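You operate a simulated robot arm through the tools that you are given. There is no shell and no other tool.

Carry out the task below with a simulated robot arm. There is one attempt and no reset: what you move stays moved.

JOB
Set the gas flow to 10 L/min, then close the bottle valve.
Fine: valve open, welder and GAS TEST on while you set it by the display; test and welder end off.
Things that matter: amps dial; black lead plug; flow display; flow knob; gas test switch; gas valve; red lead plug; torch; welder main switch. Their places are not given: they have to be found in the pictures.

It is judged by the outcome, as a careful person would: the job done as asked, and still so three seconds after it is handed in. It fails if anything else is knocked over, pushed out of place, dropped, spilled or broken.

ROBOT AND FRAMES
A 7-joint arm with a three-finger gripper, fixed in place. Base frame: the origin is on the floor under the middle of its stand, x ahead of it, y to its left, z up. Units: m, rad, N and s.
It reaches about 1.342 m from its shoulder. Its first joint turns from -2.897 to 2.897 rad. Payload 2.69 kg.
The TCP is the grasp point between the finger pads, 0.03 m short of the fingertips. In the tool frame z runs along the fingers and y along their closing line. The gripper opens to 0.128 m; its body begins 0.117 m behind the TCP.
Orientation is that of the tool frame in the base frame, as [roll, pitch, yaw] about the fixed x, y, z axes, in that order (R = Rz(yaw) Ry(pitch) Rx(roll)). With the fingers straight down and closing along the base's y, the tool's x points along the base's -x, its y along +y and its z along -z.

CONTROLS
- The arm moves only by the tool drive_tool. Its argument "commands" is a list of rows, each an object (a shift or turn left out is 0, a gripper value left out holds the last) with "gripper": the gripper command, from -1 (fully open) to 1 (shut), values between in proportion; "travel": the shift along the base's x, y, z in units of 150 mm (1.0 is 150 mm), a list of three; "rot": the turn, a rotation vector about the base's x, y, z in units of 120 degrees (1.0 is 120 degrees), a list of three. In form: [{"gripper": gripper, "travel": [dx, dy, dz], "rot": [rx, ry, rz]}, ...]. A call has 1 to 20 rows; each row is the pose to reach, as a shift and turn from the pose commanded when the call began. A call with a number of a shift or a turn outside -1 to 1 is refused whole. A row lasts 0.2 s, in which the tool goes at most 0.05 m and 0.15 rad; a call with a longer step from one row to the next is refused whole, and so is a gripper value outside its range. A pose out of reach is approached as far as the arm can. The call stops where the force on the tool passes 90 N (or 10 N more than at its start, if that is more) or the arm is blocked; 0.2 s more then pass. The fingers move at their own pace (about 0.127 m/s each) and stop on an object; they squeeze with about 32 N. The grip force told is the motor's: it shows also when the fingers shut on nothing. Time passes only in rows, and 0.2 s behind the last, so rows that repeat a pose let the fingers close. The reply holds the time, the measured pose of the TCP, the force on the tool along the base axes, the opening and the grip force, in the units named above and with some noise, with the torque about the TCP (base axes, N m) and any sound that the robot's microphone picked up.
- Cameras (640 x 400 px; columns grow to the right, rows downward): "scene" is fixed at [0.2224, 0.6485, 1.555]; the picture's right is [-0.83, -0.55, 0.00], its down [-0.19, 0.28, -0.94] and it looks along [0.52, -0.78, -0.34] (base axes); focal length 214 px, centre (320, 200). "wrist" rides on the gripper at [0.058, 0.054, -0.131] in the tool frame; the picture's right is [-0.68, 0.74, 0.00], its down [-0.62, -0.57, -0.55] and it looks along [-0.40, -0.37, 0.84] (tool axes); focal length 234 px, centre (320, 200).
- capture(camera): a new picture of that camera. The clock stands still meanwhile.
- raise_lower(by): moves the trunk up (or, below 0, down) by that many m; the arm rides with it, the base frame stays. It gives what a move gives, with no picture.
- pixel_to_xyz(camera, pixels): for up to 12 pixels [column, row] of the newest picture of that camera ("zoom" is the newest enlarged one), the place [x, y, z] in the base frame of the surface seen there, good to about 0.003 m. The clock stands still meanwhile.
- zoom(camera, box): a new picture of the part [left, top, right, bottom] of that camera's present view, enlarged. The clock stands still meanwhile.
- hand_in(): hands the job in; it is judged then, once.

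Unless the task says otherwise, let go and move clear before handing in.

The tools are called after "Call:" as name(argument=value, ...) on one line, values as JSON. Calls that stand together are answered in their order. drive_tool: Moves the arm, as the interface text tells. Its arguments: {"type":"object","properties":{"commands":{"type":"array","items":{"type":"object","properties":{"gripper":{"type":"number"},"travel":{"type":"array","items":{"type":"number"}},"rot":{"type":"array","items":{"type":"number"}}}}}},"required":["commands"]} The other tools are called the same way: raise_lower (by) moves the trunk up or down; capture (camera) takes a picture; pixel_to_xyz (camera, pixels) gives the place of the surface under pixels of a picture; zoom (camera, box) takes an enlarged picture of a part of a camera's view; hand_in () hands the job in.

At the start:

```text
t: 0.0
tool_pos: [0.5261, 0.1266, 1.5807]
ee_rot: [3.14, 0.0, -3.141]
force: [-0.5, -0.1, 0.1]
torque: [-0.02, 0.03, 0.05]
grip_width: 0.1278
grip_force: 0.0
trunk travel left (down, up): [-0.15, 0.2]
```

scene: 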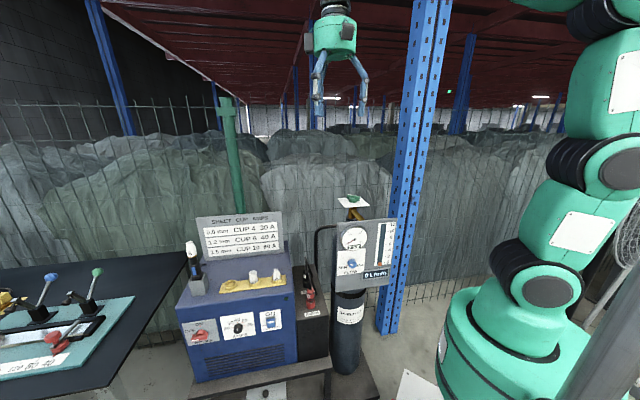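
wrist: 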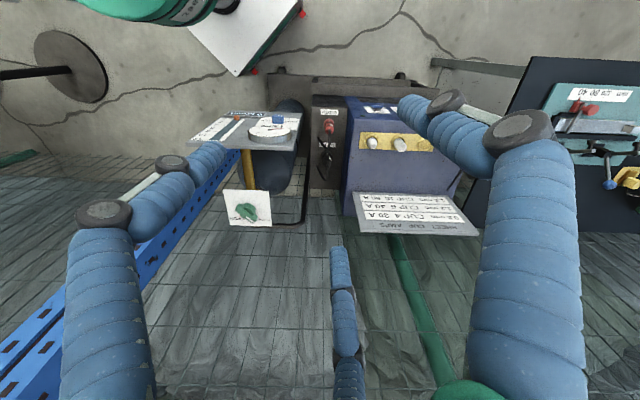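

The scene shows a welder (blue box around 235,325), a gas panel (around 360,250) and a green valve knob at (353,198). I'll zoom in to read details before moving.

Call:
zoom(camera="scene", box=[300, 180, 420, 300])

Call:
zoom(camera="scene", box=[160, 200, 340, 390])

Call:
zoom(camera="wrist", box=[180, 70, 500, 270])

```text
3.33 times, centred on (360, 240) of scene
```

zoom: 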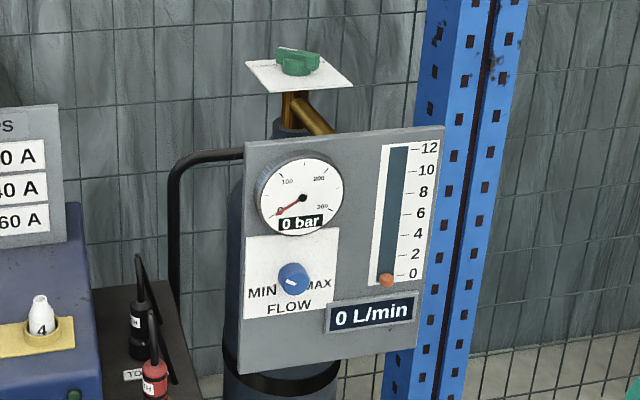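

```text
2.11 times, centred on (250, 295) of scene
```

zoom: 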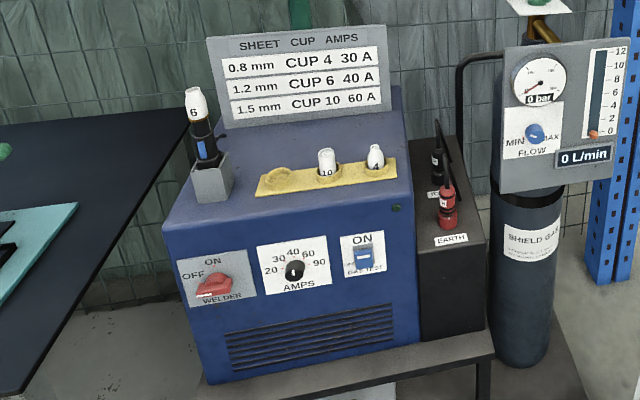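

```text
2.00 times, centred on (340, 170) of wrist
```

zoom: 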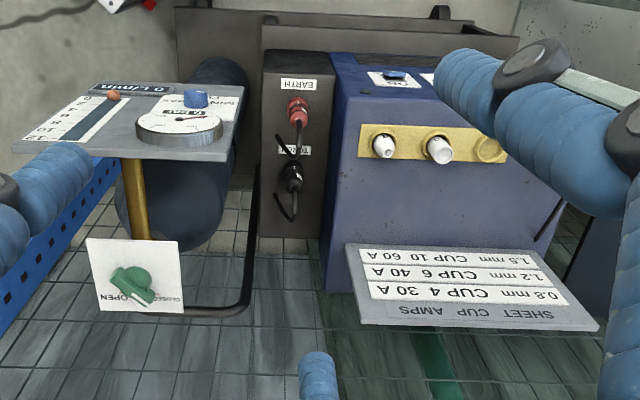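

The gauge reads 0 bar, flow 0 L/min, welder switch red seems OFF, gas test is a rocker switch. I'll zoom tighter on each control and measure positions.

Call:
zoom(camera="scene", box=[330, 185, 380, 216])

Call:
pixel_to_xyz(camera="zoom", pixels=[[300, 150], [250, 130], [350, 190], [300, 250], [200, 180], [450, 240], [290, 230], [310, 130]])

Call:
zoom(camera="wrist", box=[215, 180, 285, 235])

Call:
pixel_to_xyz(camera="wrist", pixels=[[246, 211], [240, 212], [252, 218], [230, 195], [265, 195], [270, 220], [235, 222], [278, 119], [265, 133], [200, 130], [270, 118]])

```text
12.80 times, centred on (355, 200) of scene
```

zoom: 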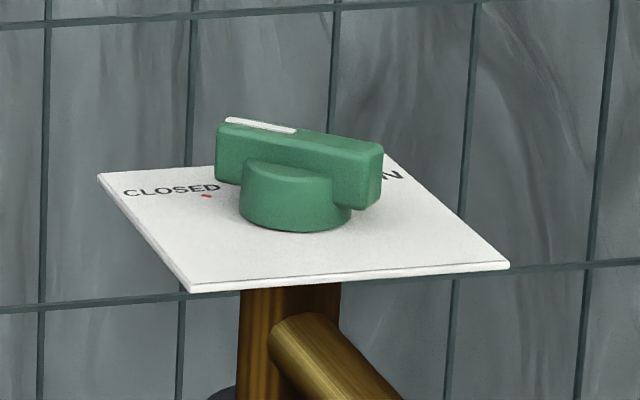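

```text
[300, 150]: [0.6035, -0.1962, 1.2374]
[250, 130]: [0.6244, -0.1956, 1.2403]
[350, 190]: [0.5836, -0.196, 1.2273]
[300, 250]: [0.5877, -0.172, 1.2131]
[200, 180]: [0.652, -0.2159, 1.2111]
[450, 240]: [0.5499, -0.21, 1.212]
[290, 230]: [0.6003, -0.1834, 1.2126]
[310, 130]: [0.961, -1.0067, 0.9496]
```

```text
7.27 times, centred on (250, 208) of wrist
```

zoom: 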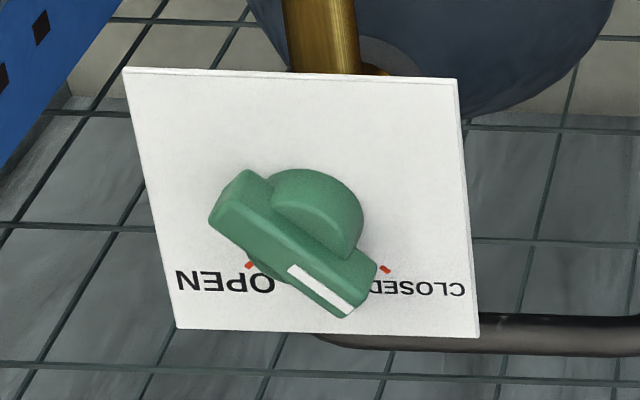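

```text
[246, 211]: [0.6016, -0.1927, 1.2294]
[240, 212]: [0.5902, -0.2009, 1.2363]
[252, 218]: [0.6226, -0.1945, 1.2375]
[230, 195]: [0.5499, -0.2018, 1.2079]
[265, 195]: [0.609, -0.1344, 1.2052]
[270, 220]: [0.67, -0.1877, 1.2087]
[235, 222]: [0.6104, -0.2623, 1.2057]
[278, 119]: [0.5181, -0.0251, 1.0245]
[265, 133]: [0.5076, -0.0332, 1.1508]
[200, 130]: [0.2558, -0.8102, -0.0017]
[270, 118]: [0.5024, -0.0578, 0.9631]
```

The valve bar is parallel to the CLOSED mark (white stripe at (320,290) in the zoom), so it's currently closed; OPEN lies 90° away. Now I'll measure the flow panel and the welder controls.

Call:
zoom(camera="scene", box=[330, 220, 400, 300])

Call:
pixel_to_xyz(camera="scene", pixels=[[340, 285], [394, 222], [394, 270], [372, 272], [347, 259], [352, 262], [351, 265], [337, 260], [365, 225], [340, 248], [351, 254]])

Call:
zoom(camera="scene", box=[180, 300, 300, 375])

Call:
pixel_to_xyz(camera="zoom", pixels=[[108, 178], [80, 190], [135, 165], [60, 150], [60, 220], [310, 140], [305, 190], [480, 115], [480, 150], [450, 100], [510, 100], [480, 130]])

```text
5.00 times, centred on (365, 260) of scene
```

zoom: 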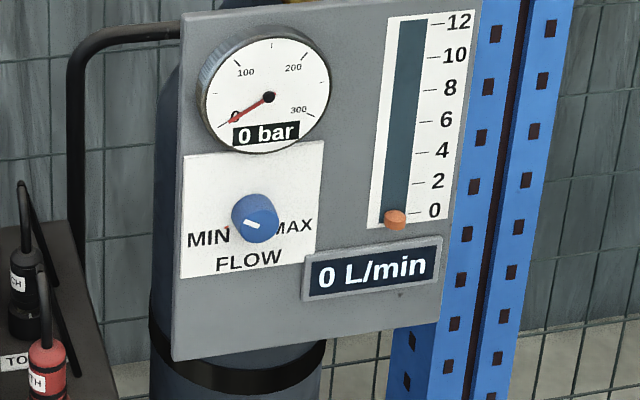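

```text
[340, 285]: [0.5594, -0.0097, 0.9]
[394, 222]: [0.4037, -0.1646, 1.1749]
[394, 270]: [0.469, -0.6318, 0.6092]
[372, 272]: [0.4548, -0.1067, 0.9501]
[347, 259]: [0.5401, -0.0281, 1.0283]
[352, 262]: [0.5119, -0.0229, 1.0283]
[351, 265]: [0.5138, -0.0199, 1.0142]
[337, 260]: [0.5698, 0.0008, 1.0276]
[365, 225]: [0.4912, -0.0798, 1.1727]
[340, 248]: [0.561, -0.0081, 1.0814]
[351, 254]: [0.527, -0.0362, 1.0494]
```

```text
5.33 times, centred on (240, 338) of scene
```

zoom: 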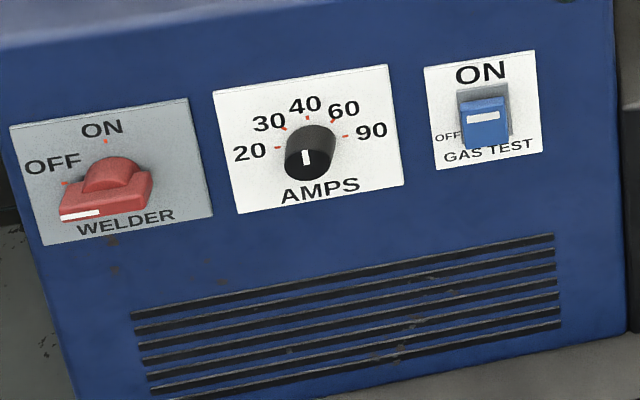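

```text
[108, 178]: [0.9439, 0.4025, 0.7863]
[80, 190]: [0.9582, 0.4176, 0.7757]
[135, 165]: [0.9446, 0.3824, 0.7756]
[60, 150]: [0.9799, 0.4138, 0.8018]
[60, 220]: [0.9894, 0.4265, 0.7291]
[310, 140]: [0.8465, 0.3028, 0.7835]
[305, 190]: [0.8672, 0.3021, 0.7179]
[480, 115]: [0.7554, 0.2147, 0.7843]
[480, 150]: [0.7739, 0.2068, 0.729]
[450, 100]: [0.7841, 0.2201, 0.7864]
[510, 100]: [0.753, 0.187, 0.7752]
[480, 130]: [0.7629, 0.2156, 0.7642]
```

The panel is vertical (plane x−y≈0.569, facing (-x,+y)), with the flow knob near (0.512,-0.022,1.02); the welder face is parallel to it. I'll zoom tighter on the welder switch, gas test switch and surroundings.

Call:
zoom(camera="scene", box=[258, 305, 288, 335])

Call:
pixel_to_xyz(camera="zoom", pixels=[[320, 100], [320, 150], [320, 180], [320, 200], [320, 220], [320, 250], [320, 280], [260, 180], [380, 180], [250, 300], [400, 100]])

Call:
zoom(camera="scene", box=[178, 318, 222, 348])

Call:
pixel_to_xyz(camera="zoom", pixels=[[200, 150], [260, 180], [320, 200], [380, 180], [180, 260], [260, 240], [400, 240], [300, 260], [420, 200], [150, 150], [500, 300]])

Call:
pixel_to_xyz(camera="scene", pixels=[[180, 260], [120, 370], [50, 275], [97, 270], [193, 245], [197, 290], [290, 285], [242, 230], [310, 300], [200, 385], [300, 370], [80, 300]])

```text
13.33 times, centred on (273, 320) of scene
```

zoom: 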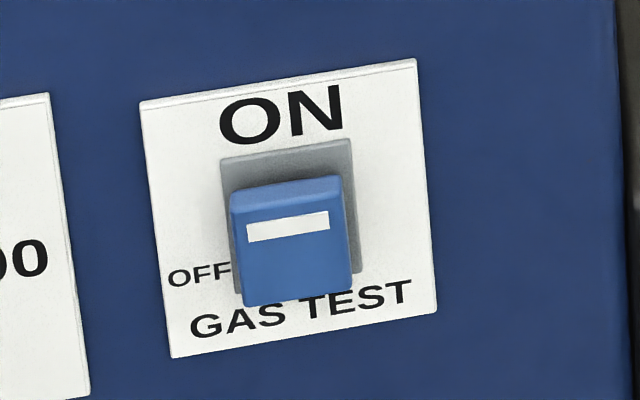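

```text
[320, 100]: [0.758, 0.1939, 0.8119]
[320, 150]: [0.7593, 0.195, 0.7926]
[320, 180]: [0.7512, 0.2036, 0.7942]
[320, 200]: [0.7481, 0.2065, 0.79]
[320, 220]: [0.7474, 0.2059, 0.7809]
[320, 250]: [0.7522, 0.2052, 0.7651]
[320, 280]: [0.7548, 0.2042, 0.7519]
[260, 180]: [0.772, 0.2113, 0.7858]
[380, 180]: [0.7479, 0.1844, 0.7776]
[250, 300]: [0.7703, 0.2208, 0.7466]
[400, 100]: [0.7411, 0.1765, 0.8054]
```

```text
13.33 times, centred on (200, 333) of scene
```

zoom: 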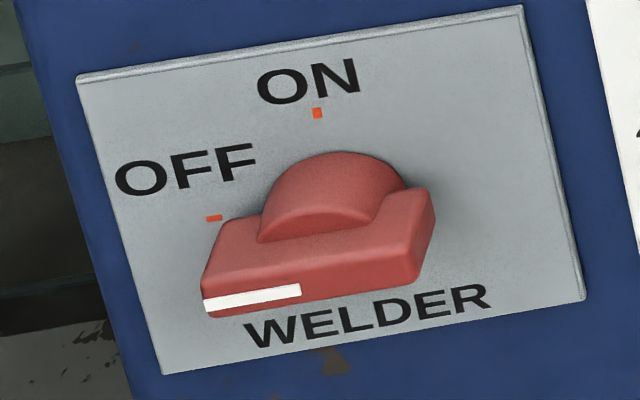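

```text
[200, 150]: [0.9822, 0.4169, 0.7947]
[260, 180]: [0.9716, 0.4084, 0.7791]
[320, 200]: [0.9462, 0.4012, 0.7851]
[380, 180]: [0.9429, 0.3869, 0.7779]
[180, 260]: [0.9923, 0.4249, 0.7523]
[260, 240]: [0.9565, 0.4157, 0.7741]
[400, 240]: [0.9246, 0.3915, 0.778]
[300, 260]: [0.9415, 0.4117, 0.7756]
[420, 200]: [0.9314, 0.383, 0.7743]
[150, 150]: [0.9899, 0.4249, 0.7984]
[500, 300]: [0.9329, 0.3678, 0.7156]
```

```text
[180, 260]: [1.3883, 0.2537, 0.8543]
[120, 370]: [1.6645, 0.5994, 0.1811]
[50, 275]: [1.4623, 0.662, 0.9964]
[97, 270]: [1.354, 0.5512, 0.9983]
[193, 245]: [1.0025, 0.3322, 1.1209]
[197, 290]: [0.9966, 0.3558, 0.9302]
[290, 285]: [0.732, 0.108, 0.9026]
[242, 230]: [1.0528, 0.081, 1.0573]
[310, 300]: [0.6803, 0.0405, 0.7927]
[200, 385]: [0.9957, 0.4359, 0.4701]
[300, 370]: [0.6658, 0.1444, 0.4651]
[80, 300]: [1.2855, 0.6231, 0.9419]
```

The gas test is a rocker (top protrudes ~17 mm, so it's pressed at the bottom = OFF), and the welder switch is a bar handle pointing at OFF. Now I'll measure the valve bar precisely via the wrist zoom, plus the welder tick marks.

Call:
pixel_to_xyz(camera="zoom", pixels=[[214, 218], [317, 113], [210, 290], [220, 260], [290, 250], [350, 240], [420, 210], [410, 260], [215, 305], [335, 230], [335, 165]])

Call:
zoom(camera="wrist", box=[215, 180, 285, 235])

Call:
pixel_to_xyz(camera="zoom", pixels=[[248, 263], [385, 269], [240, 185], [225, 210], [260, 215], [290, 240], [320, 265], [350, 275], [330, 300], [320, 200], [345, 210]])

```text
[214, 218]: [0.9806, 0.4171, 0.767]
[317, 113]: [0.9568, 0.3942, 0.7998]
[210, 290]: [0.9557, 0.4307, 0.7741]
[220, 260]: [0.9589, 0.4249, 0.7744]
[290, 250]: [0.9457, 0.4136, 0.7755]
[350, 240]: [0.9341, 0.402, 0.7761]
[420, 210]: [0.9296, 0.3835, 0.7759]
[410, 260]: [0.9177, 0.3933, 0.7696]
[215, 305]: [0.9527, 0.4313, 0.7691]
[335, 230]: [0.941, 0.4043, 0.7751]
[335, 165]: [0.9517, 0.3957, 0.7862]
```

```text
7.27 times, centred on (250, 208) of wrist
```

zoom: 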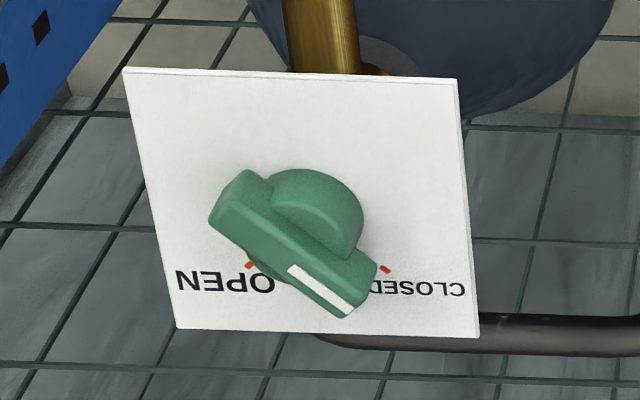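

```text
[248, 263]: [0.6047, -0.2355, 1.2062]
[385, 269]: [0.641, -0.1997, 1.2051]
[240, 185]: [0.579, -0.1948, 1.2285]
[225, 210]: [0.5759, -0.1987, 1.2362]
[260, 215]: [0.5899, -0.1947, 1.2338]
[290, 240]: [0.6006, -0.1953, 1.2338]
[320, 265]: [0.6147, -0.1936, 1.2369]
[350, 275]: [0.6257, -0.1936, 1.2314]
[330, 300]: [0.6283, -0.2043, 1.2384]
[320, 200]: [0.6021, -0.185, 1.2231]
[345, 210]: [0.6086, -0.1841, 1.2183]
```

Valve geometry is clear: CLOSED tick is +x and OPEN tick is −y of centre (0.605,−0.200), bar along x, top at z≈1.238. Before moving, I'll check where the blue post and other tall obstacles are.

Call:
pixel_to_xyz(camera="scene", pixels=[[425, 50], [415, 120], [405, 180], [400, 240], [390, 310], [440, 60], [230, 130], [385, 300], [325, 240], [350, 330], [430, 390], [355, 212]])

Call:
drive_tool(commands=[{"gripper": -1, "travel": [0.05, -0.2, 0]}, {"gripper": -1, "travel": [0.1, -0.4, 0]}])

```text
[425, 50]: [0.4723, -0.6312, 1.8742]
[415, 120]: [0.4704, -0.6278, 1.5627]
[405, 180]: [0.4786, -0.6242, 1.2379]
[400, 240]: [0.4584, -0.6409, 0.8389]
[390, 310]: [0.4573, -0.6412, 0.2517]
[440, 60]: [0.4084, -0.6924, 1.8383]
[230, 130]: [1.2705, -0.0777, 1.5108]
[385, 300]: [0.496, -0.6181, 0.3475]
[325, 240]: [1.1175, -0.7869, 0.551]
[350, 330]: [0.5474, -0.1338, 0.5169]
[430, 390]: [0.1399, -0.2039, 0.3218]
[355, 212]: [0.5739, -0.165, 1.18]
```

```text
t: 0.6
tool_pos: [0.5413, 0.0691, 1.5811]
ee_rot: [-3.141, 0.001, 3.141]
force: [-0.2, 0.4, 0.6]
torque: [0.05, 0.01, 0.01]
grip_width: 0.128
grip_force: 0.0
trunk travel left (down, up): [-0.15, 0.2]
```

The post is at y≈−0.63, far from the valve; the arm moves as expected. I'll continue toward a point above the valve.

Call:
drive_tool(commands=[{"travel": [0.107, -0.225, -0.15]}, {"travel": [0.213, -0.45, -0.3]}, {"travel": [0.32, -0.675, -0.45]}, {"travel": [0.426, -0.9, -0.6]}])

Call:
drive_tool(commands=[{"travel": [0, -0.22, -0.22]}, {"travel": [0, -0.44, -0.44]}, {"travel": [0, -0.66, -0.66]}, {"travel": [0, -0.88, -0.88]}, {"travel": [0, -0.88, -0.88]}])

Call:
capture(camera="wrist")

Call:
capture(camera="scene")

```text
t: 1.6
tool_pos: [0.6051, -0.0644, 1.4919]
ee_rot: [3.14, 0.0, -3.141]
force: [-0.3, 0.5, -0.4]
torque: [-0.01, -0.01, -0.03]
grip_width: 0.1278
grip_force: 0.1
trunk travel left (down, up): [-0.15, 0.2]
```

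```text
t: 2.8
tool_pos: [0.6066, -0.2005, 1.3605]
ee_rot: [-3.141, 0.001, -3.141]
force: [0.2, -1.0, -0.2]
torque: [0.06, 0.06, 0.03]
grip_width: 0.128
grip_force: 0.1
trunk travel left (down, up): [-0.15, 0.2]
```

```text
taken
```

wrist: 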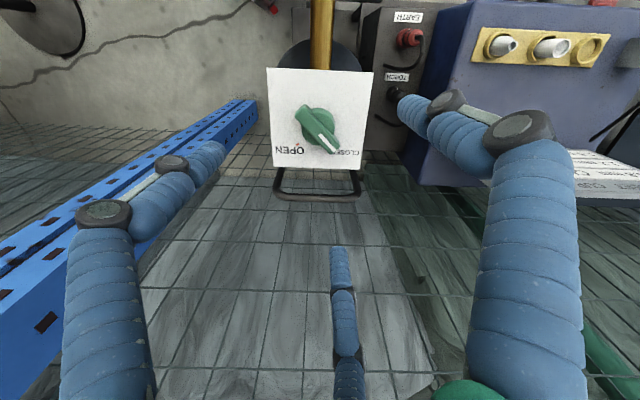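

```text
taken
```

scene: 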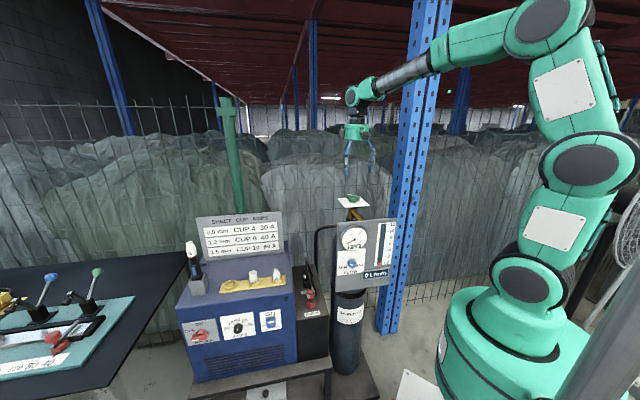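

The gripper is now ~12 cm above the valve knob (green knob at (320,125) in wrist). I'll re-measure the knob from this closer view.

Call:
zoom(camera="wrist", box=[262, 60, 382, 180])

Call:
pixel_to_xyz(camera="wrist", pixels=[[300, 109], [307, 118], [318, 130], [327, 140], [333, 148], [336, 140], [320, 145], [329, 112], [298, 147], [342, 147]])

```text
3.33 times, centred on (322, 120) of wrist
```

zoom: 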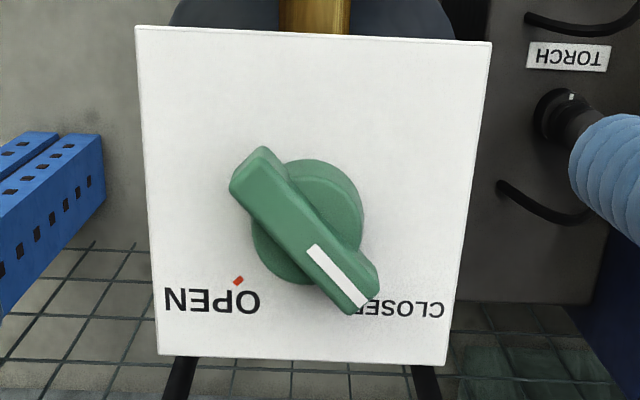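

```text
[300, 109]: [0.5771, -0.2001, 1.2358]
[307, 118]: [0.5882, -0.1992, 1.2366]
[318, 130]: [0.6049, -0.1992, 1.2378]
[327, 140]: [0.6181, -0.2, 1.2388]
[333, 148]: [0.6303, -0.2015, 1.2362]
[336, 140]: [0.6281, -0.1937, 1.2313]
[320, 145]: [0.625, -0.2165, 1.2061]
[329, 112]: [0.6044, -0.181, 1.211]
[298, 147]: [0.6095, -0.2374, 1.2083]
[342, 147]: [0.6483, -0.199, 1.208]
```

The bar centre is confirmed at (0.604,−0.200) with top z≈1.238. I'll descend so the fingertips straddle the bar just above the disc, then close.

Call:
drive_tool(commands=[{"gripper": -1, "travel": [0, 0, -0.25]}, {"gripper": -1, "travel": [0, 0, -0.5]}, {"gripper": -1, "travel": [0, 0, -0.65]}, {"gripper": -1, "travel": [0, 0, -0.69]}, {"gripper": -1, "travel": [0, 0, -0.69]}])

Call:
capture(camera="wrist")

Call:
zoom(camera="scene", box=[315, 130, 395, 220])

```text
t: 4.0
tool_pos: [0.6031, -0.2003, 1.2554]
ee_rot: [-3.139, 0.0, 3.141]
force: [0.2, 0.0, 0.4]
torque: [-0.02, 0.05, 0.02]
grip_width: 0.1279
grip_force: 0.1
trunk travel left (down, up): [-0.15, 0.2]
```

```text
taken
```

wrist: 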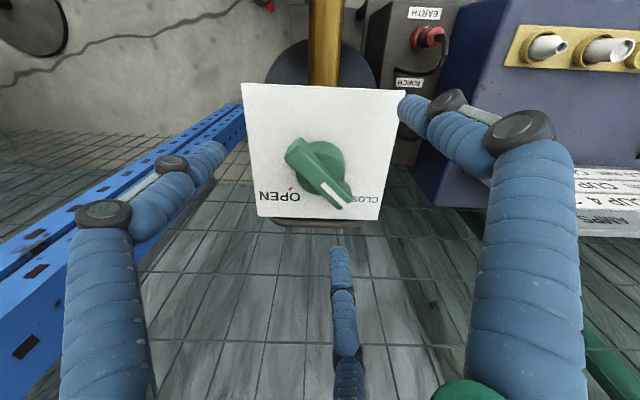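

```text
4.44 times, centred on (355, 175) of scene
```

zoom: 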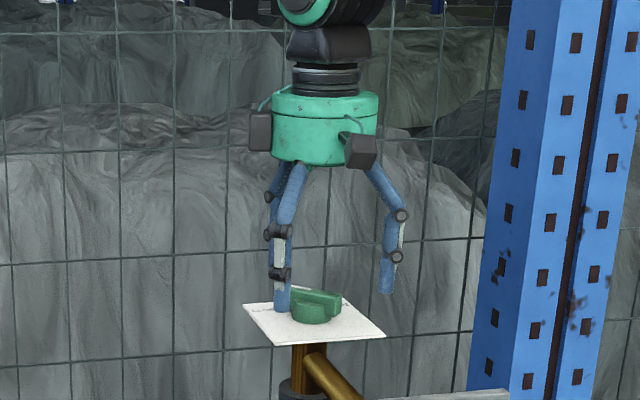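

Fingertips straddle the bar (finger right next to the knob at (283,300) in the zoom). Closing now.

Call:
drive_tool(commands=[{"gripper": 1, "travel": [0, 0, 0]}, {"gripper": 1, "travel": [0, 0, 0]}, {"gripper": 1, "travel": [0, 0, 0]}, {"gripper": 1, "travel": [0, 0, 0]}, {"gripper": 1, "travel": [0, 0, 0]}])

Call:
capture(camera="wrist")

Call:
zoom(camera="scene", box=[315, 150, 395, 220])

```text
t: 5.2
tool_pos: [0.603, -0.2022, 1.2552]
ee_rot: [3.141, 0.002, 3.141]
force: [2.6, -24.5, 3.3]
torque: [-0.57, -0.16, -0.03]
grip_width: 0.0417
grip_force: 44.9
trunk travel left (down, up): [-0.15, 0.2]
```

```text
taken
```

wrist: 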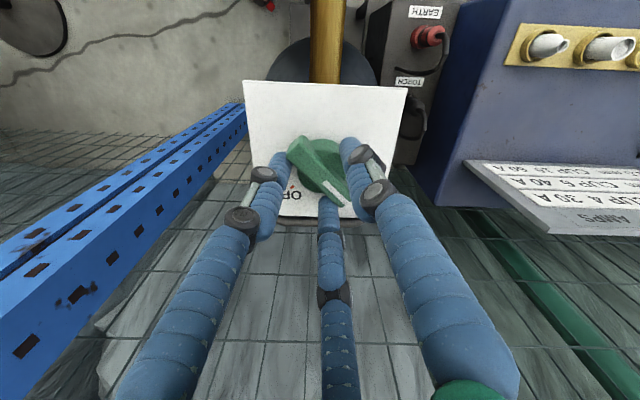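

```text
5.71 times, centred on (355, 185) of scene
```

zoom: 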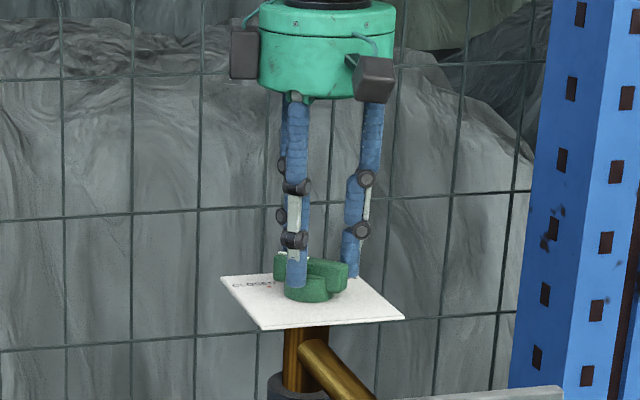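

The fingers hold the bar (grip width 0.042, two fingers at the bar ends, one centre). I'll rotate −90° about vertical in small steps.

Call:
drive_tool(commands=[{"gripper": 1, "rot": [0, 0, -0.0625]}, {"gripper": 1, "rot": [0, 0, -0.125]}, {"gripper": 1, "rot": [0, 0, -0.1875]}, {"gripper": 1, "rot": [0, 0, -0.25]}, {"gripper": 1, "rot": [0, 0, -0.3125]}, {"gripper": 1, "rot": [0, 0, -0.375]}])

Call:
capture(camera="wrist")

Call:
zoom(camera="scene", box=[315, 170, 415, 290])

```text
t: 6.6
tool_pos: [0.6029, -0.2007, 1.2554]
ee_rot: [3.14, 0.0, 2.353]
force: [-12.9, -25.8, 13.2]
torque: [-0.33, 0.5, -0.04]
grip_width: 0.0415
grip_force: 44.8
trunk travel left (down, up): [-0.15, 0.2]
```

```text
taken
```

wrist: 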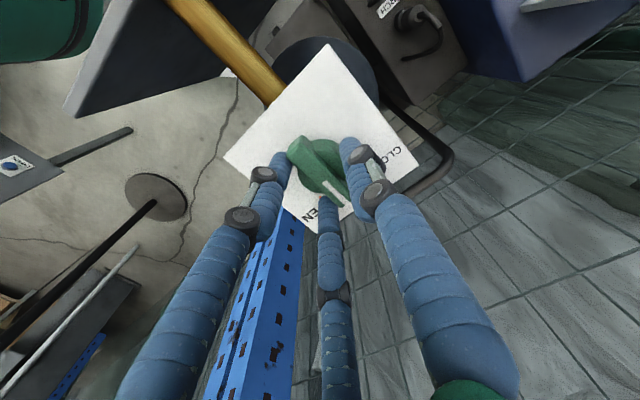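

```text
3.33 times, centred on (365, 230) of scene
```

zoom: 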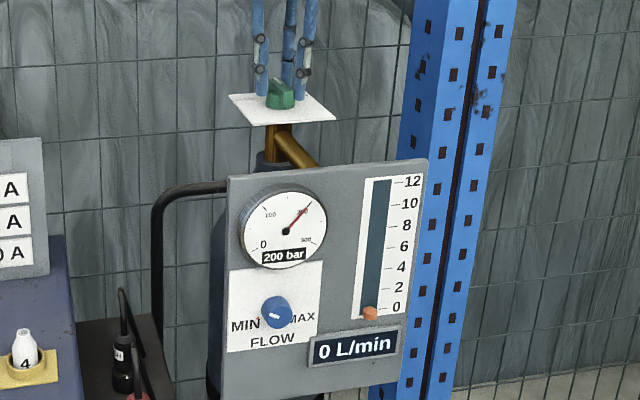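

The bar followed to 45° and the gauge already shows 200 bar. I'll finish the turn to fully OPEN.

Call:
drive_tool(commands=[{"gripper": 1, "rot": [0, 0, -0.0625]}, {"gripper": 1, "rot": [0, 0, -0.125]}, {"gripper": 1, "rot": [0, 0, -0.1875]}, {"gripper": 1, "rot": [0, 0, -0.25]}, {"gripper": 1, "rot": [0, 0, -0.3125]}, {"gripper": 1, "rot": [0, 0, -0.375]}, {"gripper": 1, "rot": [0, 0, -0.375]}])

Call:
capture(camera="wrist")

Call:
zoom(camera="scene", box=[315, 170, 415, 290])

```text
t: 8.2
tool_pos: [0.6039, -0.199, 1.2556]
ee_rot: [3.14, 0.0, 1.57]
force: [-24.2, -11.7, 18.9]
torque: [-0.79, 0.51, -0.04]
grip_width: 0.0414
grip_force: 44.3
trunk travel left (down, up): [-0.15, 0.2]
```

```text
taken
```

wrist: 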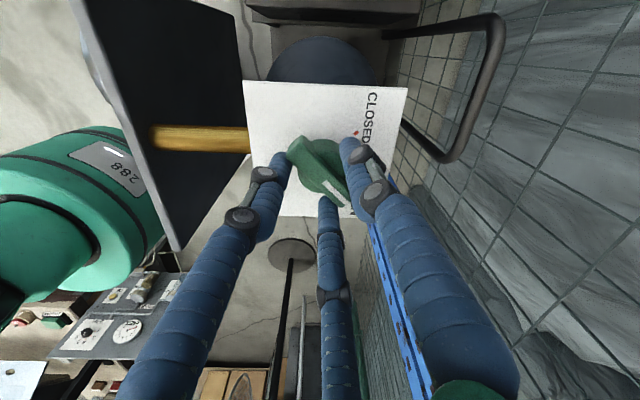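

```text
3.33 times, centred on (365, 230) of scene
```

zoom: 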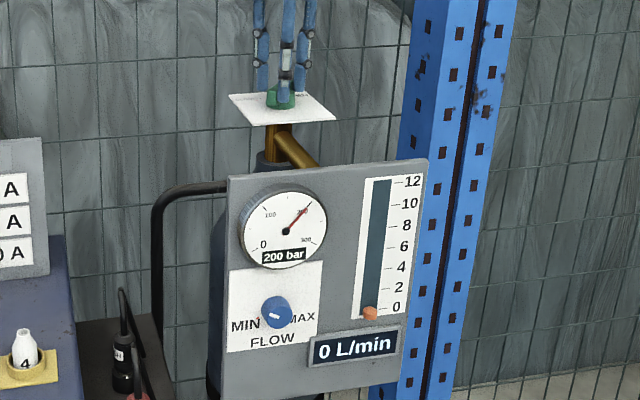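

The valve bar now points at OPEN, 200 bar on the gauge. I'll release, lift straight up, and begin turning back.

Call:
drive_tool(commands=[{"gripper": -1, "travel": [0, 0, 0]}, {"gripper": -1, "travel": [0, 0, 0]}, {"gripper": -1, "travel": [0, 0, 0]}, {"gripper": -1, "travel": [0, 0, 0.2]}, {"gripper": -1, "travel": [0, 0, 0.5]}, {"gripper": -1, "travel": [0, 0, 0.8]}, {"gripper": -1, "travel": [0, 0, 1.0]}])

Call:
zoom(camera="scene", box=[315, 170, 415, 290])

Call:
pixel_to_xyz(camera="scene", pixels=[[150, 300], [125, 350], [112, 385], [170, 262], [60, 330], [20, 390], [100, 330]])

```text
t: 9.8
tool_pos: [0.6056, -0.2039, 1.4046]
ee_rot: [3.141, -0.001, 1.572]
force: [-0.3, 0.9, -0.4]
torque: [-0.02, -0.01, 0.0]
grip_width: 0.1278
grip_force: 0.0
trunk travel left (down, up): [-0.15, 0.2]
```

```text
3.33 times, centred on (365, 230) of scene
```

zoom: 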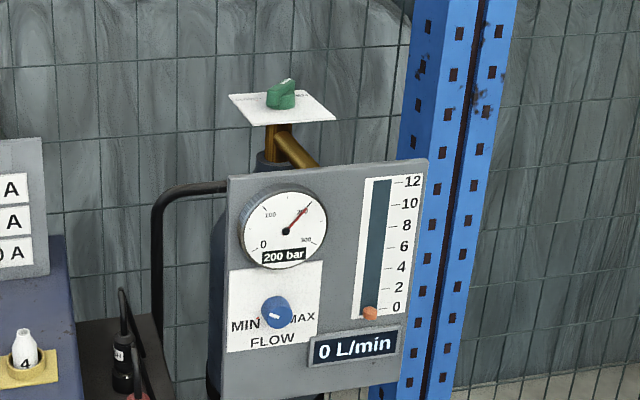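

```text
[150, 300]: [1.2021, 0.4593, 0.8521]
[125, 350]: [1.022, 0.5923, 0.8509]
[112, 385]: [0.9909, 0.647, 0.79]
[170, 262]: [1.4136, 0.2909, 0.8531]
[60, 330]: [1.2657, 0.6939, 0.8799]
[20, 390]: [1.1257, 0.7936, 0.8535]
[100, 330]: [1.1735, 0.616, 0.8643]
```

The valve is open and left undisturbed (gauge 200 bar). The black table edge lies along x+y≈1.64 at z≈0.85, leaving ~0.2 m beside the welder switch. I'll swing across in front of the welder while turning the tool back.

Call:
drive_tool(commands=[{"travel": [0, 0.17, 0], "rot": [0, 0, 0.0625]}, {"travel": [0, 0.33, 0], "rot": [0, 0, 0.125]}, {"travel": [0, 0.5, 0], "rot": [0, 0, 0.1875]}, {"travel": [0, 0.67, 0], "rot": [0, 0, 0.25]}, {"travel": [0, 0.83, 0], "rot": [0, 0, 0.3125]}, {"travel": [0, 1.0, 0], "rot": [0, 0, 0.375]}])

Call:
drive_tool(commands=[{"travel": [0, 0.17, 0], "rot": [0, 0, 0.0625]}, {"travel": [0, 0.33, 0], "rot": [0, 0, 0.125]}, {"travel": [0, 0.5, 0], "rot": [0, 0, 0.1875]}, {"travel": [0, 0.67, 0], "rot": [0, 0, 0.25]}, {"travel": [0, 0.83, 0], "rot": [0, 0, 0.3125]}, {"travel": [0, 1.0, 0], "rot": [0, 0, 0.375]}])

Call:
drive_tool(commands=[{"travel": [0, 0.17, 0], "rot": [0, 0, 0.0625]}, {"travel": [0, 0.33, 0], "rot": [0, 0, 0.125]}, {"travel": [0, 0.5, 0], "rot": [0, 0, 0.1875]}, {"travel": [0, 0.67, 0], "rot": [0, 0, 0.25]}, {"travel": [0, 0.83, 0], "rot": [0, 0, 0.3125]}, {"travel": [0, 1.0, 0], "rot": [0, 0, 0.375]}])

```text
t: 11.2
tool_pos: [0.6056, -0.0479, 1.4066]
ee_rot: [3.141, 0.0, 2.358]
force: [0.9, -1.2, 0.0]
torque: [0.04, 0.01, -0.06]
grip_width: 0.128
grip_force: 0.1
trunk travel left (down, up): [-0.15, 0.2]
```

```text
t: 12.6
tool_pos: [0.6067, 0.1004, 1.4062]
ee_rot: [3.141, 0.0, -3.138]
force: [0.8, -0.6, -0.8]
torque: [0.03, -0.01, -0.04]
grip_width: 0.1281
grip_force: 0.0
trunk travel left (down, up): [-0.15, 0.2]
```

```text
t: 14.0
tool_pos: [0.6048, 0.2486, 1.4047]
ee_rot: [3.14, 0.0, -2.354]
force: [0.3, 0.3, -1.3]
torque: [-0.03, 0.03, 0.0]
grip_width: 0.128
grip_force: 0.1
trunk travel left (down, up): [-0.15, 0.2]
```

Tool now points down at yaw 225° as planned. I'll tilt it 90° so the fingers point at the welder face, moving over in front.

Call:
drive_tool(commands=[{"travel": [0.05, 0.08, -0.05], "rot": [-0.0442, -0.0442, 0]}, {"travel": [0.11, 0.17, -0.11], "rot": [-0.0884, -0.0884, 0]}, {"travel": [0.16, 0.25, -0.16], "rot": [-0.1326, -0.1326, 0]}, {"travel": [0.22, 0.33, -0.22], "rot": [-0.1768, -0.1768, 0]}, {"travel": [0.27, 0.42, -0.27], "rot": [-0.221, -0.221, 0]}, {"travel": [0.33, 0.5, -0.33], "rot": [-0.2652, -0.2652, 0]}, {"travel": [0.38, 0.58, -0.38], "rot": [-0.3094, -0.3094, 0]}, {"travel": [0.44, 0.67, -0.44], "rot": [-0.3536, -0.3536, 0]}, {"travel": [0.49, 0.75, -0.49], "rot": [-0.3977, -0.3977, 0]}, {"travel": [0.55, 0.83, -0.55], "rot": [-0.4419, -0.4419, 0]}, {"travel": [0.6, 0.92, -0.6], "rot": [-0.4861, -0.4861, 0]}, {"travel": [0.667, 1.0, -0.667], "rot": [-0.5303, -0.5303, 0]}])

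Call:
capture(camera="scene")

Call:
capture(camera="wrist")

```text
t: 16.6
tool_pos: [0.7058, 0.4004, 1.3036]
ee_rot: [-1.568, 0.002, -2.356]
force: [-0.2, 0.1, 0.7]
torque: [0.0, 0.04, 0.07]
grip_width: 0.1278
grip_force: 0.1
trunk travel left (down, up): [-0.15, 0.2]
```

```text
taken
```

scene: 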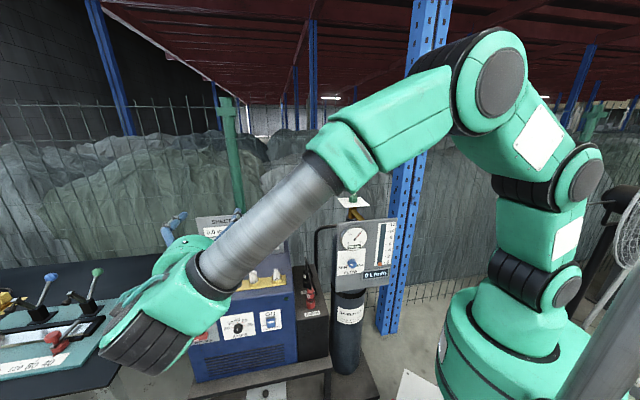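

```text
taken
```

wrist: 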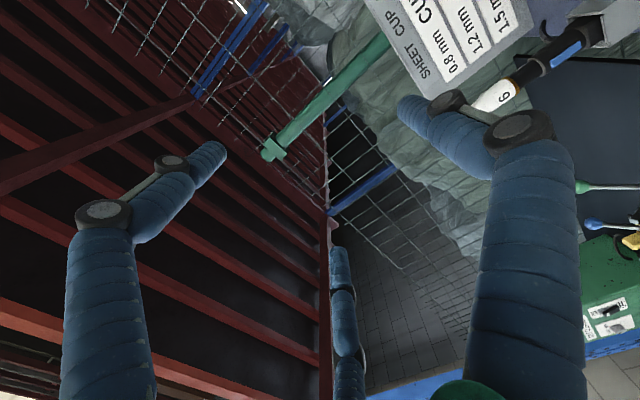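

The tool is tilted and pointing at the welder face, arm clear of everything. I'll descend in front of the face to the welder-switch height, staying ~0.16 m off.

Call:
drive_tool(commands=[{"travel": [0.113, 0.0925, -0.25]}, {"travel": [0.226, 0.185, -0.5]}, {"travel": [0.338, 0.2775, -0.75]}, {"travel": [0.451, 0.37, -1.0]}])

Call:
drive_tool(commands=[{"travel": [0.113, 0.0925, -0.25]}, {"travel": [0.226, 0.185, -0.5]}, {"travel": [0.338, 0.2775, -0.75]}, {"travel": [0.451, 0.37, -1.0]}])

Call:
capture(camera="scene")

Call:
capture(camera="wrist")

```text
t: 17.6
tool_pos: [0.7743, 0.454, 1.1553]
ee_rot: [-1.571, 0.002, -2.357]
force: [0.1, -0.5, 1.4]
torque: [0.08, 0.01, 0.05]
grip_width: 0.1279
grip_force: 0.0
trunk travel left (down, up): [-0.15, 0.2]
```

```text
t: 18.6
tool_pos: [0.8458, 0.5076, 1.0079]
ee_rot: [-1.573, 0.001, -2.357]
force: [-0.3, -1.1, 0.4]
torque: [0.08, 0.07, 0.02]
grip_width: 0.128
grip_force: 0.1
trunk travel left (down, up): [-0.15, 0.2]
```

```text
taken
```

scene: 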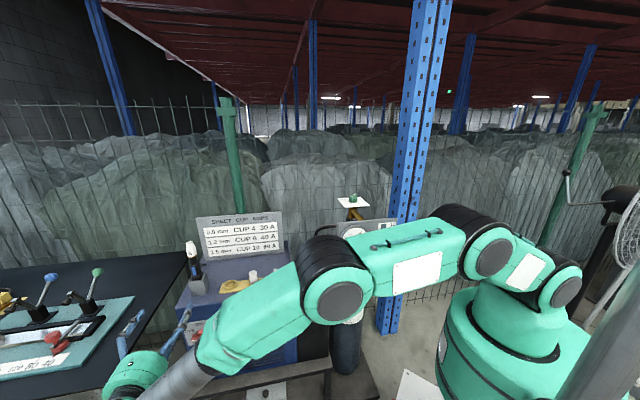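

```text
taken
```

wrist: 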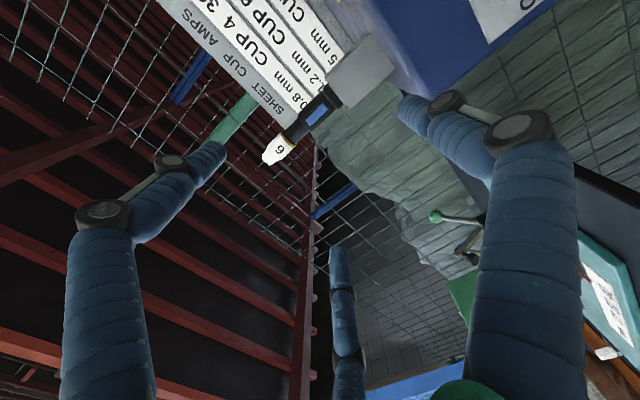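

The elbow has swung lower, in front of the gas panel (arm link at (330,290)–(240,330)); I'll check its clearance to the panel and the welder before descending further.

Call:
pixel_to_xyz(camera="scene", pixels=[[335, 300], [310, 255], [300, 310], [245, 330], [210, 340], [275, 280], [400, 250], [370, 245], [355, 300], [185, 385], [150, 370], [290, 360]])

Call:
zoom(camera="scene", box=[80, 200, 400, 400])

```text
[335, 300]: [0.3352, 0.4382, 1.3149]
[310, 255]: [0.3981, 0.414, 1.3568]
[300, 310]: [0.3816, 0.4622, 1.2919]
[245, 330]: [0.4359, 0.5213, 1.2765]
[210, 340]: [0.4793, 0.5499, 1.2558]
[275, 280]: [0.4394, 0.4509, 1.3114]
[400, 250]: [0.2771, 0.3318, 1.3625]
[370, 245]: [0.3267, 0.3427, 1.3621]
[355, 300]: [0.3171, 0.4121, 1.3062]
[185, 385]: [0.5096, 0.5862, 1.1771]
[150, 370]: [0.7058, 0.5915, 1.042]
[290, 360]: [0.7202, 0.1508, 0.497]
```

```text
2.00 times, centred on (240, 300) of scene
```

zoom: 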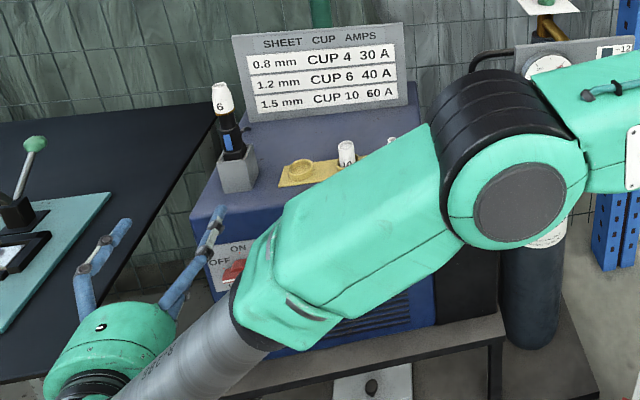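

The elbow is at about (0.37,0.44,1.3), well clear of panel and welder. I'll continue descending to switch height z≈0.767 at ~0.16 m standoff.

Call:
drive_tool(commands=[{"travel": [0, 0, -0.25]}, {"travel": [0, 0, -0.5]}, {"travel": [0, 0, -0.75]}, {"travel": [0, 0, -1.0]}])

Call:
drive_tool(commands=[{"travel": [0, 0, -0.2]}, {"travel": [0, 0, -0.4]}, {"travel": [0, 0, -0.587]}, {"travel": [0, 0, -0.587]}])

Call:
capture(camera="scene")

Call:
capture(camera="wrist")

```text
t: 19.6
tool_pos: [0.8414, 0.5112, 0.8561]
ee_rot: [-1.571, 0.002, -2.356]
force: [0.1, 0.7, 1.1]
torque: [0.09, 0.06, -0.04]
grip_width: 0.1282
grip_force: 0.0
trunk travel left (down, up): [-0.15, 0.2]
```

```text
t: 20.6
tool_pos: [0.8404, 0.5087, 0.7658]
ee_rot: [-1.572, 0.001, -2.355]
force: [0.4, 0.6, 0.7]
torque: [-0.06, -0.03, 0.0]
grip_width: 0.1282
grip_force: 0.0
trunk travel left (down, up): [-0.15, 0.2]
```

```text
taken
```

scene: 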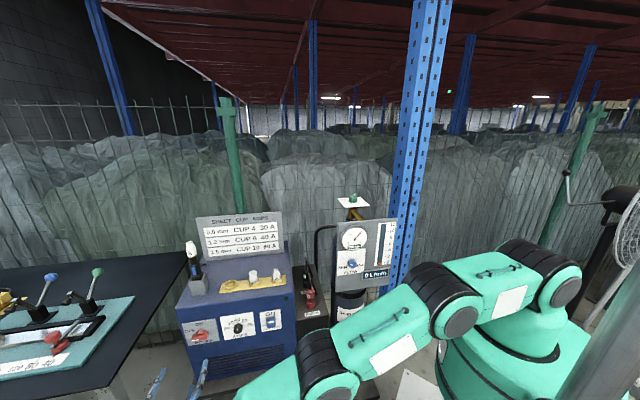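

```text
taken
```

wrist: 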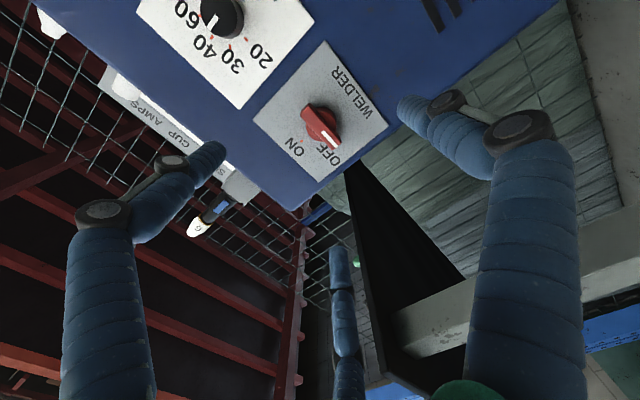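

The wrist view now shows the welder switch at (322,127), pointer toward OFF. I'll measure it closely and check the elbow clearance.

Call:
pixel_to_xyz(camera="scene", pixels=[[325, 360], [300, 350], [385, 330], [365, 380], [250, 385], [440, 310], [330, 395], [205, 380], [155, 385]])

Call:
zoom(camera="wrist", box=[260, 60, 390, 190])

Call:
pixel_to_xyz(camera="wrist", pixels=[[302, 142], [332, 158], [309, 111], [316, 120], [322, 128], [328, 136], [334, 144], [318, 135], [325, 120], [280, 120], [360, 110]])

```text
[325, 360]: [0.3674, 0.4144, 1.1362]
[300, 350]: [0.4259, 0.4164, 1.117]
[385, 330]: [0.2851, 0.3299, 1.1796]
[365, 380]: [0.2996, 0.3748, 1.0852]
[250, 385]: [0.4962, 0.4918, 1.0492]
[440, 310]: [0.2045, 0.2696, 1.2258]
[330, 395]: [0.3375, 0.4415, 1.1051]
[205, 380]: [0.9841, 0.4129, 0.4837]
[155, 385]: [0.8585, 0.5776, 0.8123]
```

```text
3.08 times, centred on (325, 125) of wrist
```

zoom: 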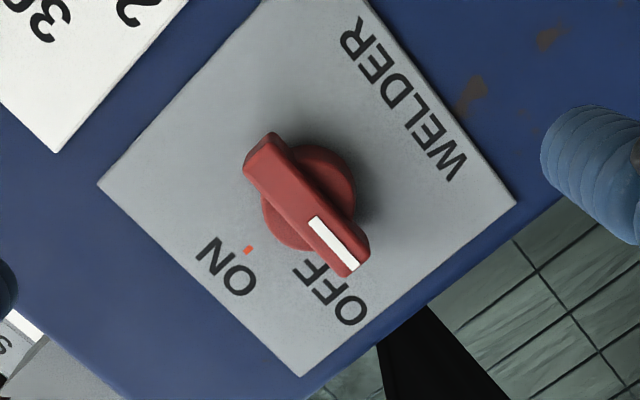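

```text
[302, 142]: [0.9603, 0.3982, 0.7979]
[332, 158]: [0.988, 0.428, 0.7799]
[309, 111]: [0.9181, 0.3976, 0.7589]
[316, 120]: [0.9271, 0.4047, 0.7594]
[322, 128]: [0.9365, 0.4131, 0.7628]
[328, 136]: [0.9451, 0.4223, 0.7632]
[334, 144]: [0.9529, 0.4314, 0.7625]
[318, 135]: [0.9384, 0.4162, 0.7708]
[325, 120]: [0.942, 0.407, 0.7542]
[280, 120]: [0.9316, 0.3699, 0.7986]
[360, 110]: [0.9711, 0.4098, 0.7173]
```

The bar centre is at about (0.9355,0.4145,0.764), bar horizontal pointing to OFF. I'll advance along the tool axis to straddle it with open fingers.

Call:
drive_tool(commands=[{"gripper": -1, "travel": [0.18, -0.18, -0.02]}, {"gripper": -1, "travel": [0.36, -0.36, -0.02]}, {"gripper": -1, "travel": [0.48, -0.48, -0.02]}, {"gripper": -1, "travel": [0.548, -0.548, -0.02]}, {"gripper": -1, "travel": [0.548, -0.548, -0.02]}])

Call:
capture(camera="wrist")

Call:
zoom(camera="scene", box=[140, 280, 300, 400])

```text
t: 21.8
tool_pos: [0.9243, 0.4286, 0.7639]
ee_rot: [-1.571, 0.0, -2.357]
force: [0.6, -0.6, -0.9]
torque: [-0.03, 0.01, 0.0]
grip_width: 0.1279
grip_force: 0.0
trunk travel left (down, up): [-0.15, 0.2]
```

```text
taken
```

wrist: 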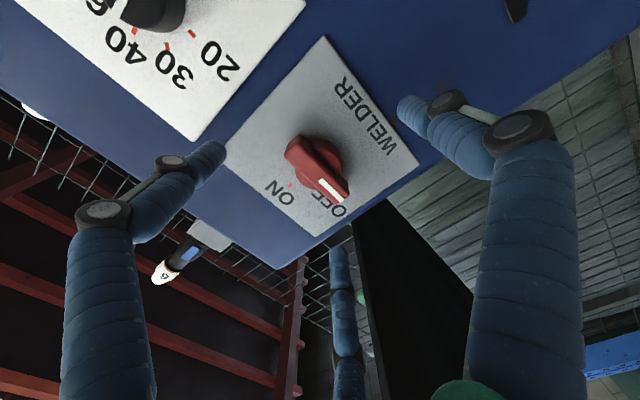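

```text
3.33 times, centred on (220, 340) of scene
```

zoom: 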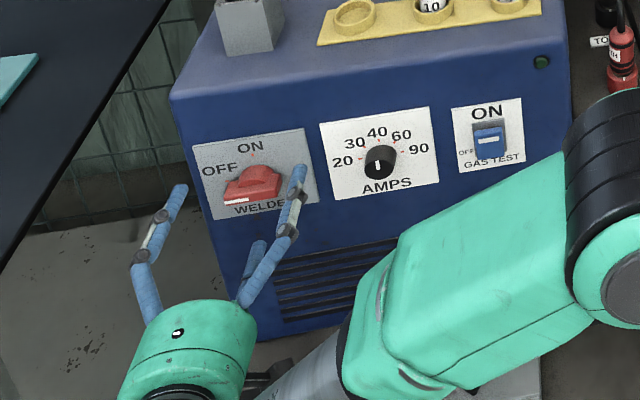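

The wrist picture looks just like the valve pre-grasp (bar between fingertips at (315,168)). Closing on the bar.

Call:
drive_tool(commands=[{"gripper": 1}, {"gripper": 1}, {"gripper": 1}, {"gripper": 1}, {"gripper": 1}])

Call:
capture(camera="wrist")

Call:
zoom(camera="scene", box=[140, 280, 300, 400])

```text
t: 23.0
tool_pos: [0.9234, 0.4294, 0.7665]
ee_rot: [-1.57, 0.002, -2.357]
force: [6.1, 1.6, 12.3]
torque: [-0.13, -0.15, -0.06]
grip_width: 0.0399
grip_force: 45.2
trunk travel left (down, up): [-0.15, 0.2]
```

```text
taken
```

wrist: 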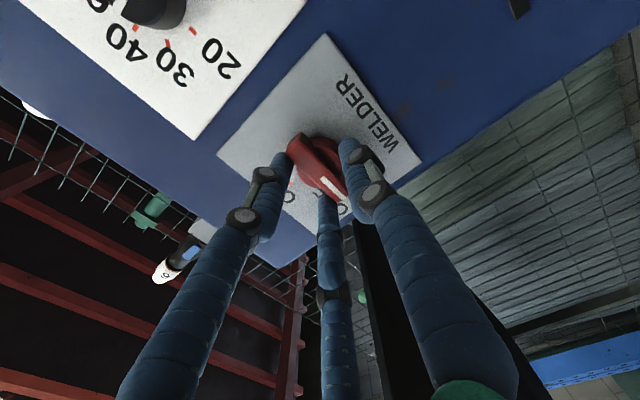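

```text
3.33 times, centred on (220, 340) of scene
```

zoom: 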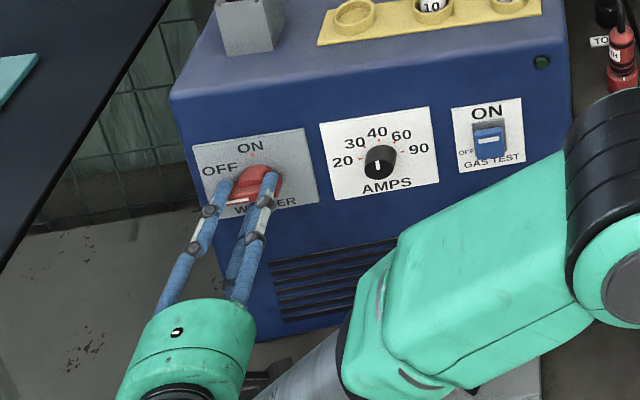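

The fingers hold the bar the same way. I'll rotate it clockwise (about the into-panel axis), 45° first.

Call:
drive_tool(commands=[{"gripper": 1, "rot": [0.0442, -0.0442, 0]}, {"gripper": 1, "rot": [0.0884, -0.0884, 0]}, {"gripper": 1, "rot": [0.1326, -0.1326, 0]}, {"gripper": 1, "rot": [0.1768, -0.1768, 0]}, {"gripper": 1, "rot": [0.221, -0.221, 0]}, {"gripper": 1, "rot": [0.2652, -0.2652, 0]}])

Call:
zoom(camera="scene", box=[140, 280, 300, 400])

```text
t: 24.4
tool_pos: [0.9234, 0.4276, 0.7674]
ee_rot: [-1.571, 0.789, -2.355]
force: [16.7, -7.3, 34.9]
torque: [-0.99, -0.98, 0.72]
grip_width: 0.04
grip_force: 45.1
trunk travel left (down, up): [-0.15, 0.2]
```

```text
3.33 times, centred on (220, 340) of scene
```

zoom: 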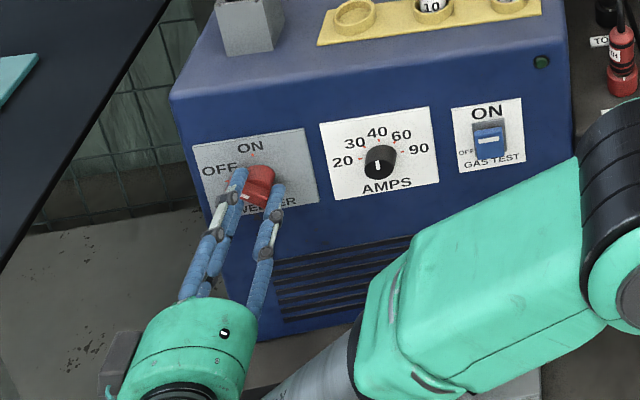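

The bar has turned about 45° with the fingers (force 35 N in z from slight off-centre). I'll continue the other 45° while nudging up 2 mm.

Call:
drive_tool(commands=[{"gripper": 1, "rot": [0.0442, -0.0442, 0], "travel": [0, 0, 0.01]}, {"gripper": 1, "rot": [0.0884, -0.0884, 0], "travel": [0, 0, 0.015]}, {"gripper": 1, "rot": [0.1326, -0.1326, 0], "travel": [0, 0, 0.015]}, {"gripper": 1, "rot": [0.1768, -0.1768, 0], "travel": [0, 0, 0.015]}, {"gripper": 1, "rot": [0.221, -0.221, 0], "travel": [0, 0, 0.015]}, {"gripper": 1, "rot": [0.2652, -0.2652, 0], "travel": [0, 0, 0.015]}, {"gripper": 1, "rot": [0.2652, -0.2652, 0], "travel": [0, 0, 0.015]}])

Call:
zoom(camera="scene", box=[140, 280, 300, 400])

Call:
capture(camera="wrist")

```text
t: 26.0
tool_pos: [0.9209, 0.4261, 0.7661]
ee_rot: [1.895, 1.568, 1.108]
force: [9.5, -16.8, 23.4]
torque: [-0.48, -0.56, -0.03]
grip_width: 0.0402
grip_force: 45.4
trunk travel left (down, up): [-0.15, 0.2]
```

```text
3.33 times, centred on (220, 340) of scene
```

zoom: 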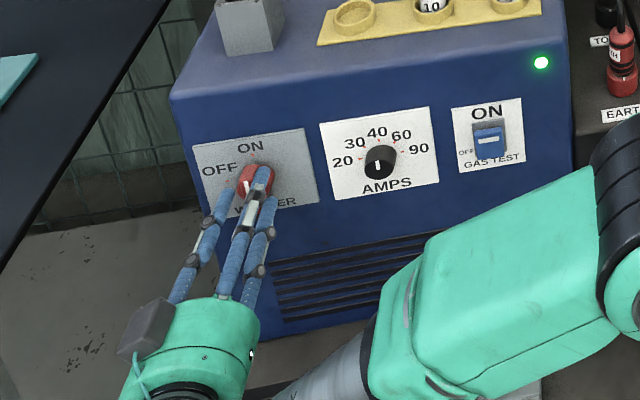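

```text
taken
```

wrist: 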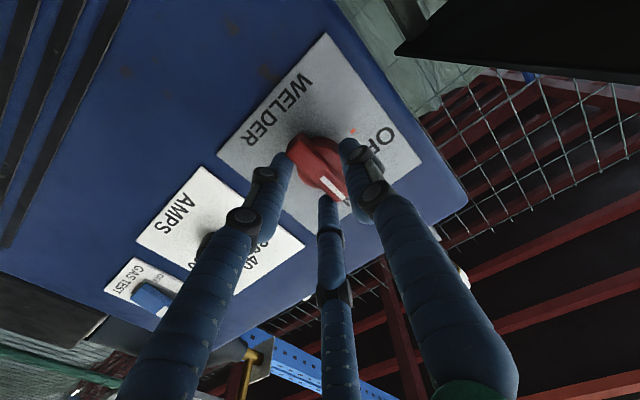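

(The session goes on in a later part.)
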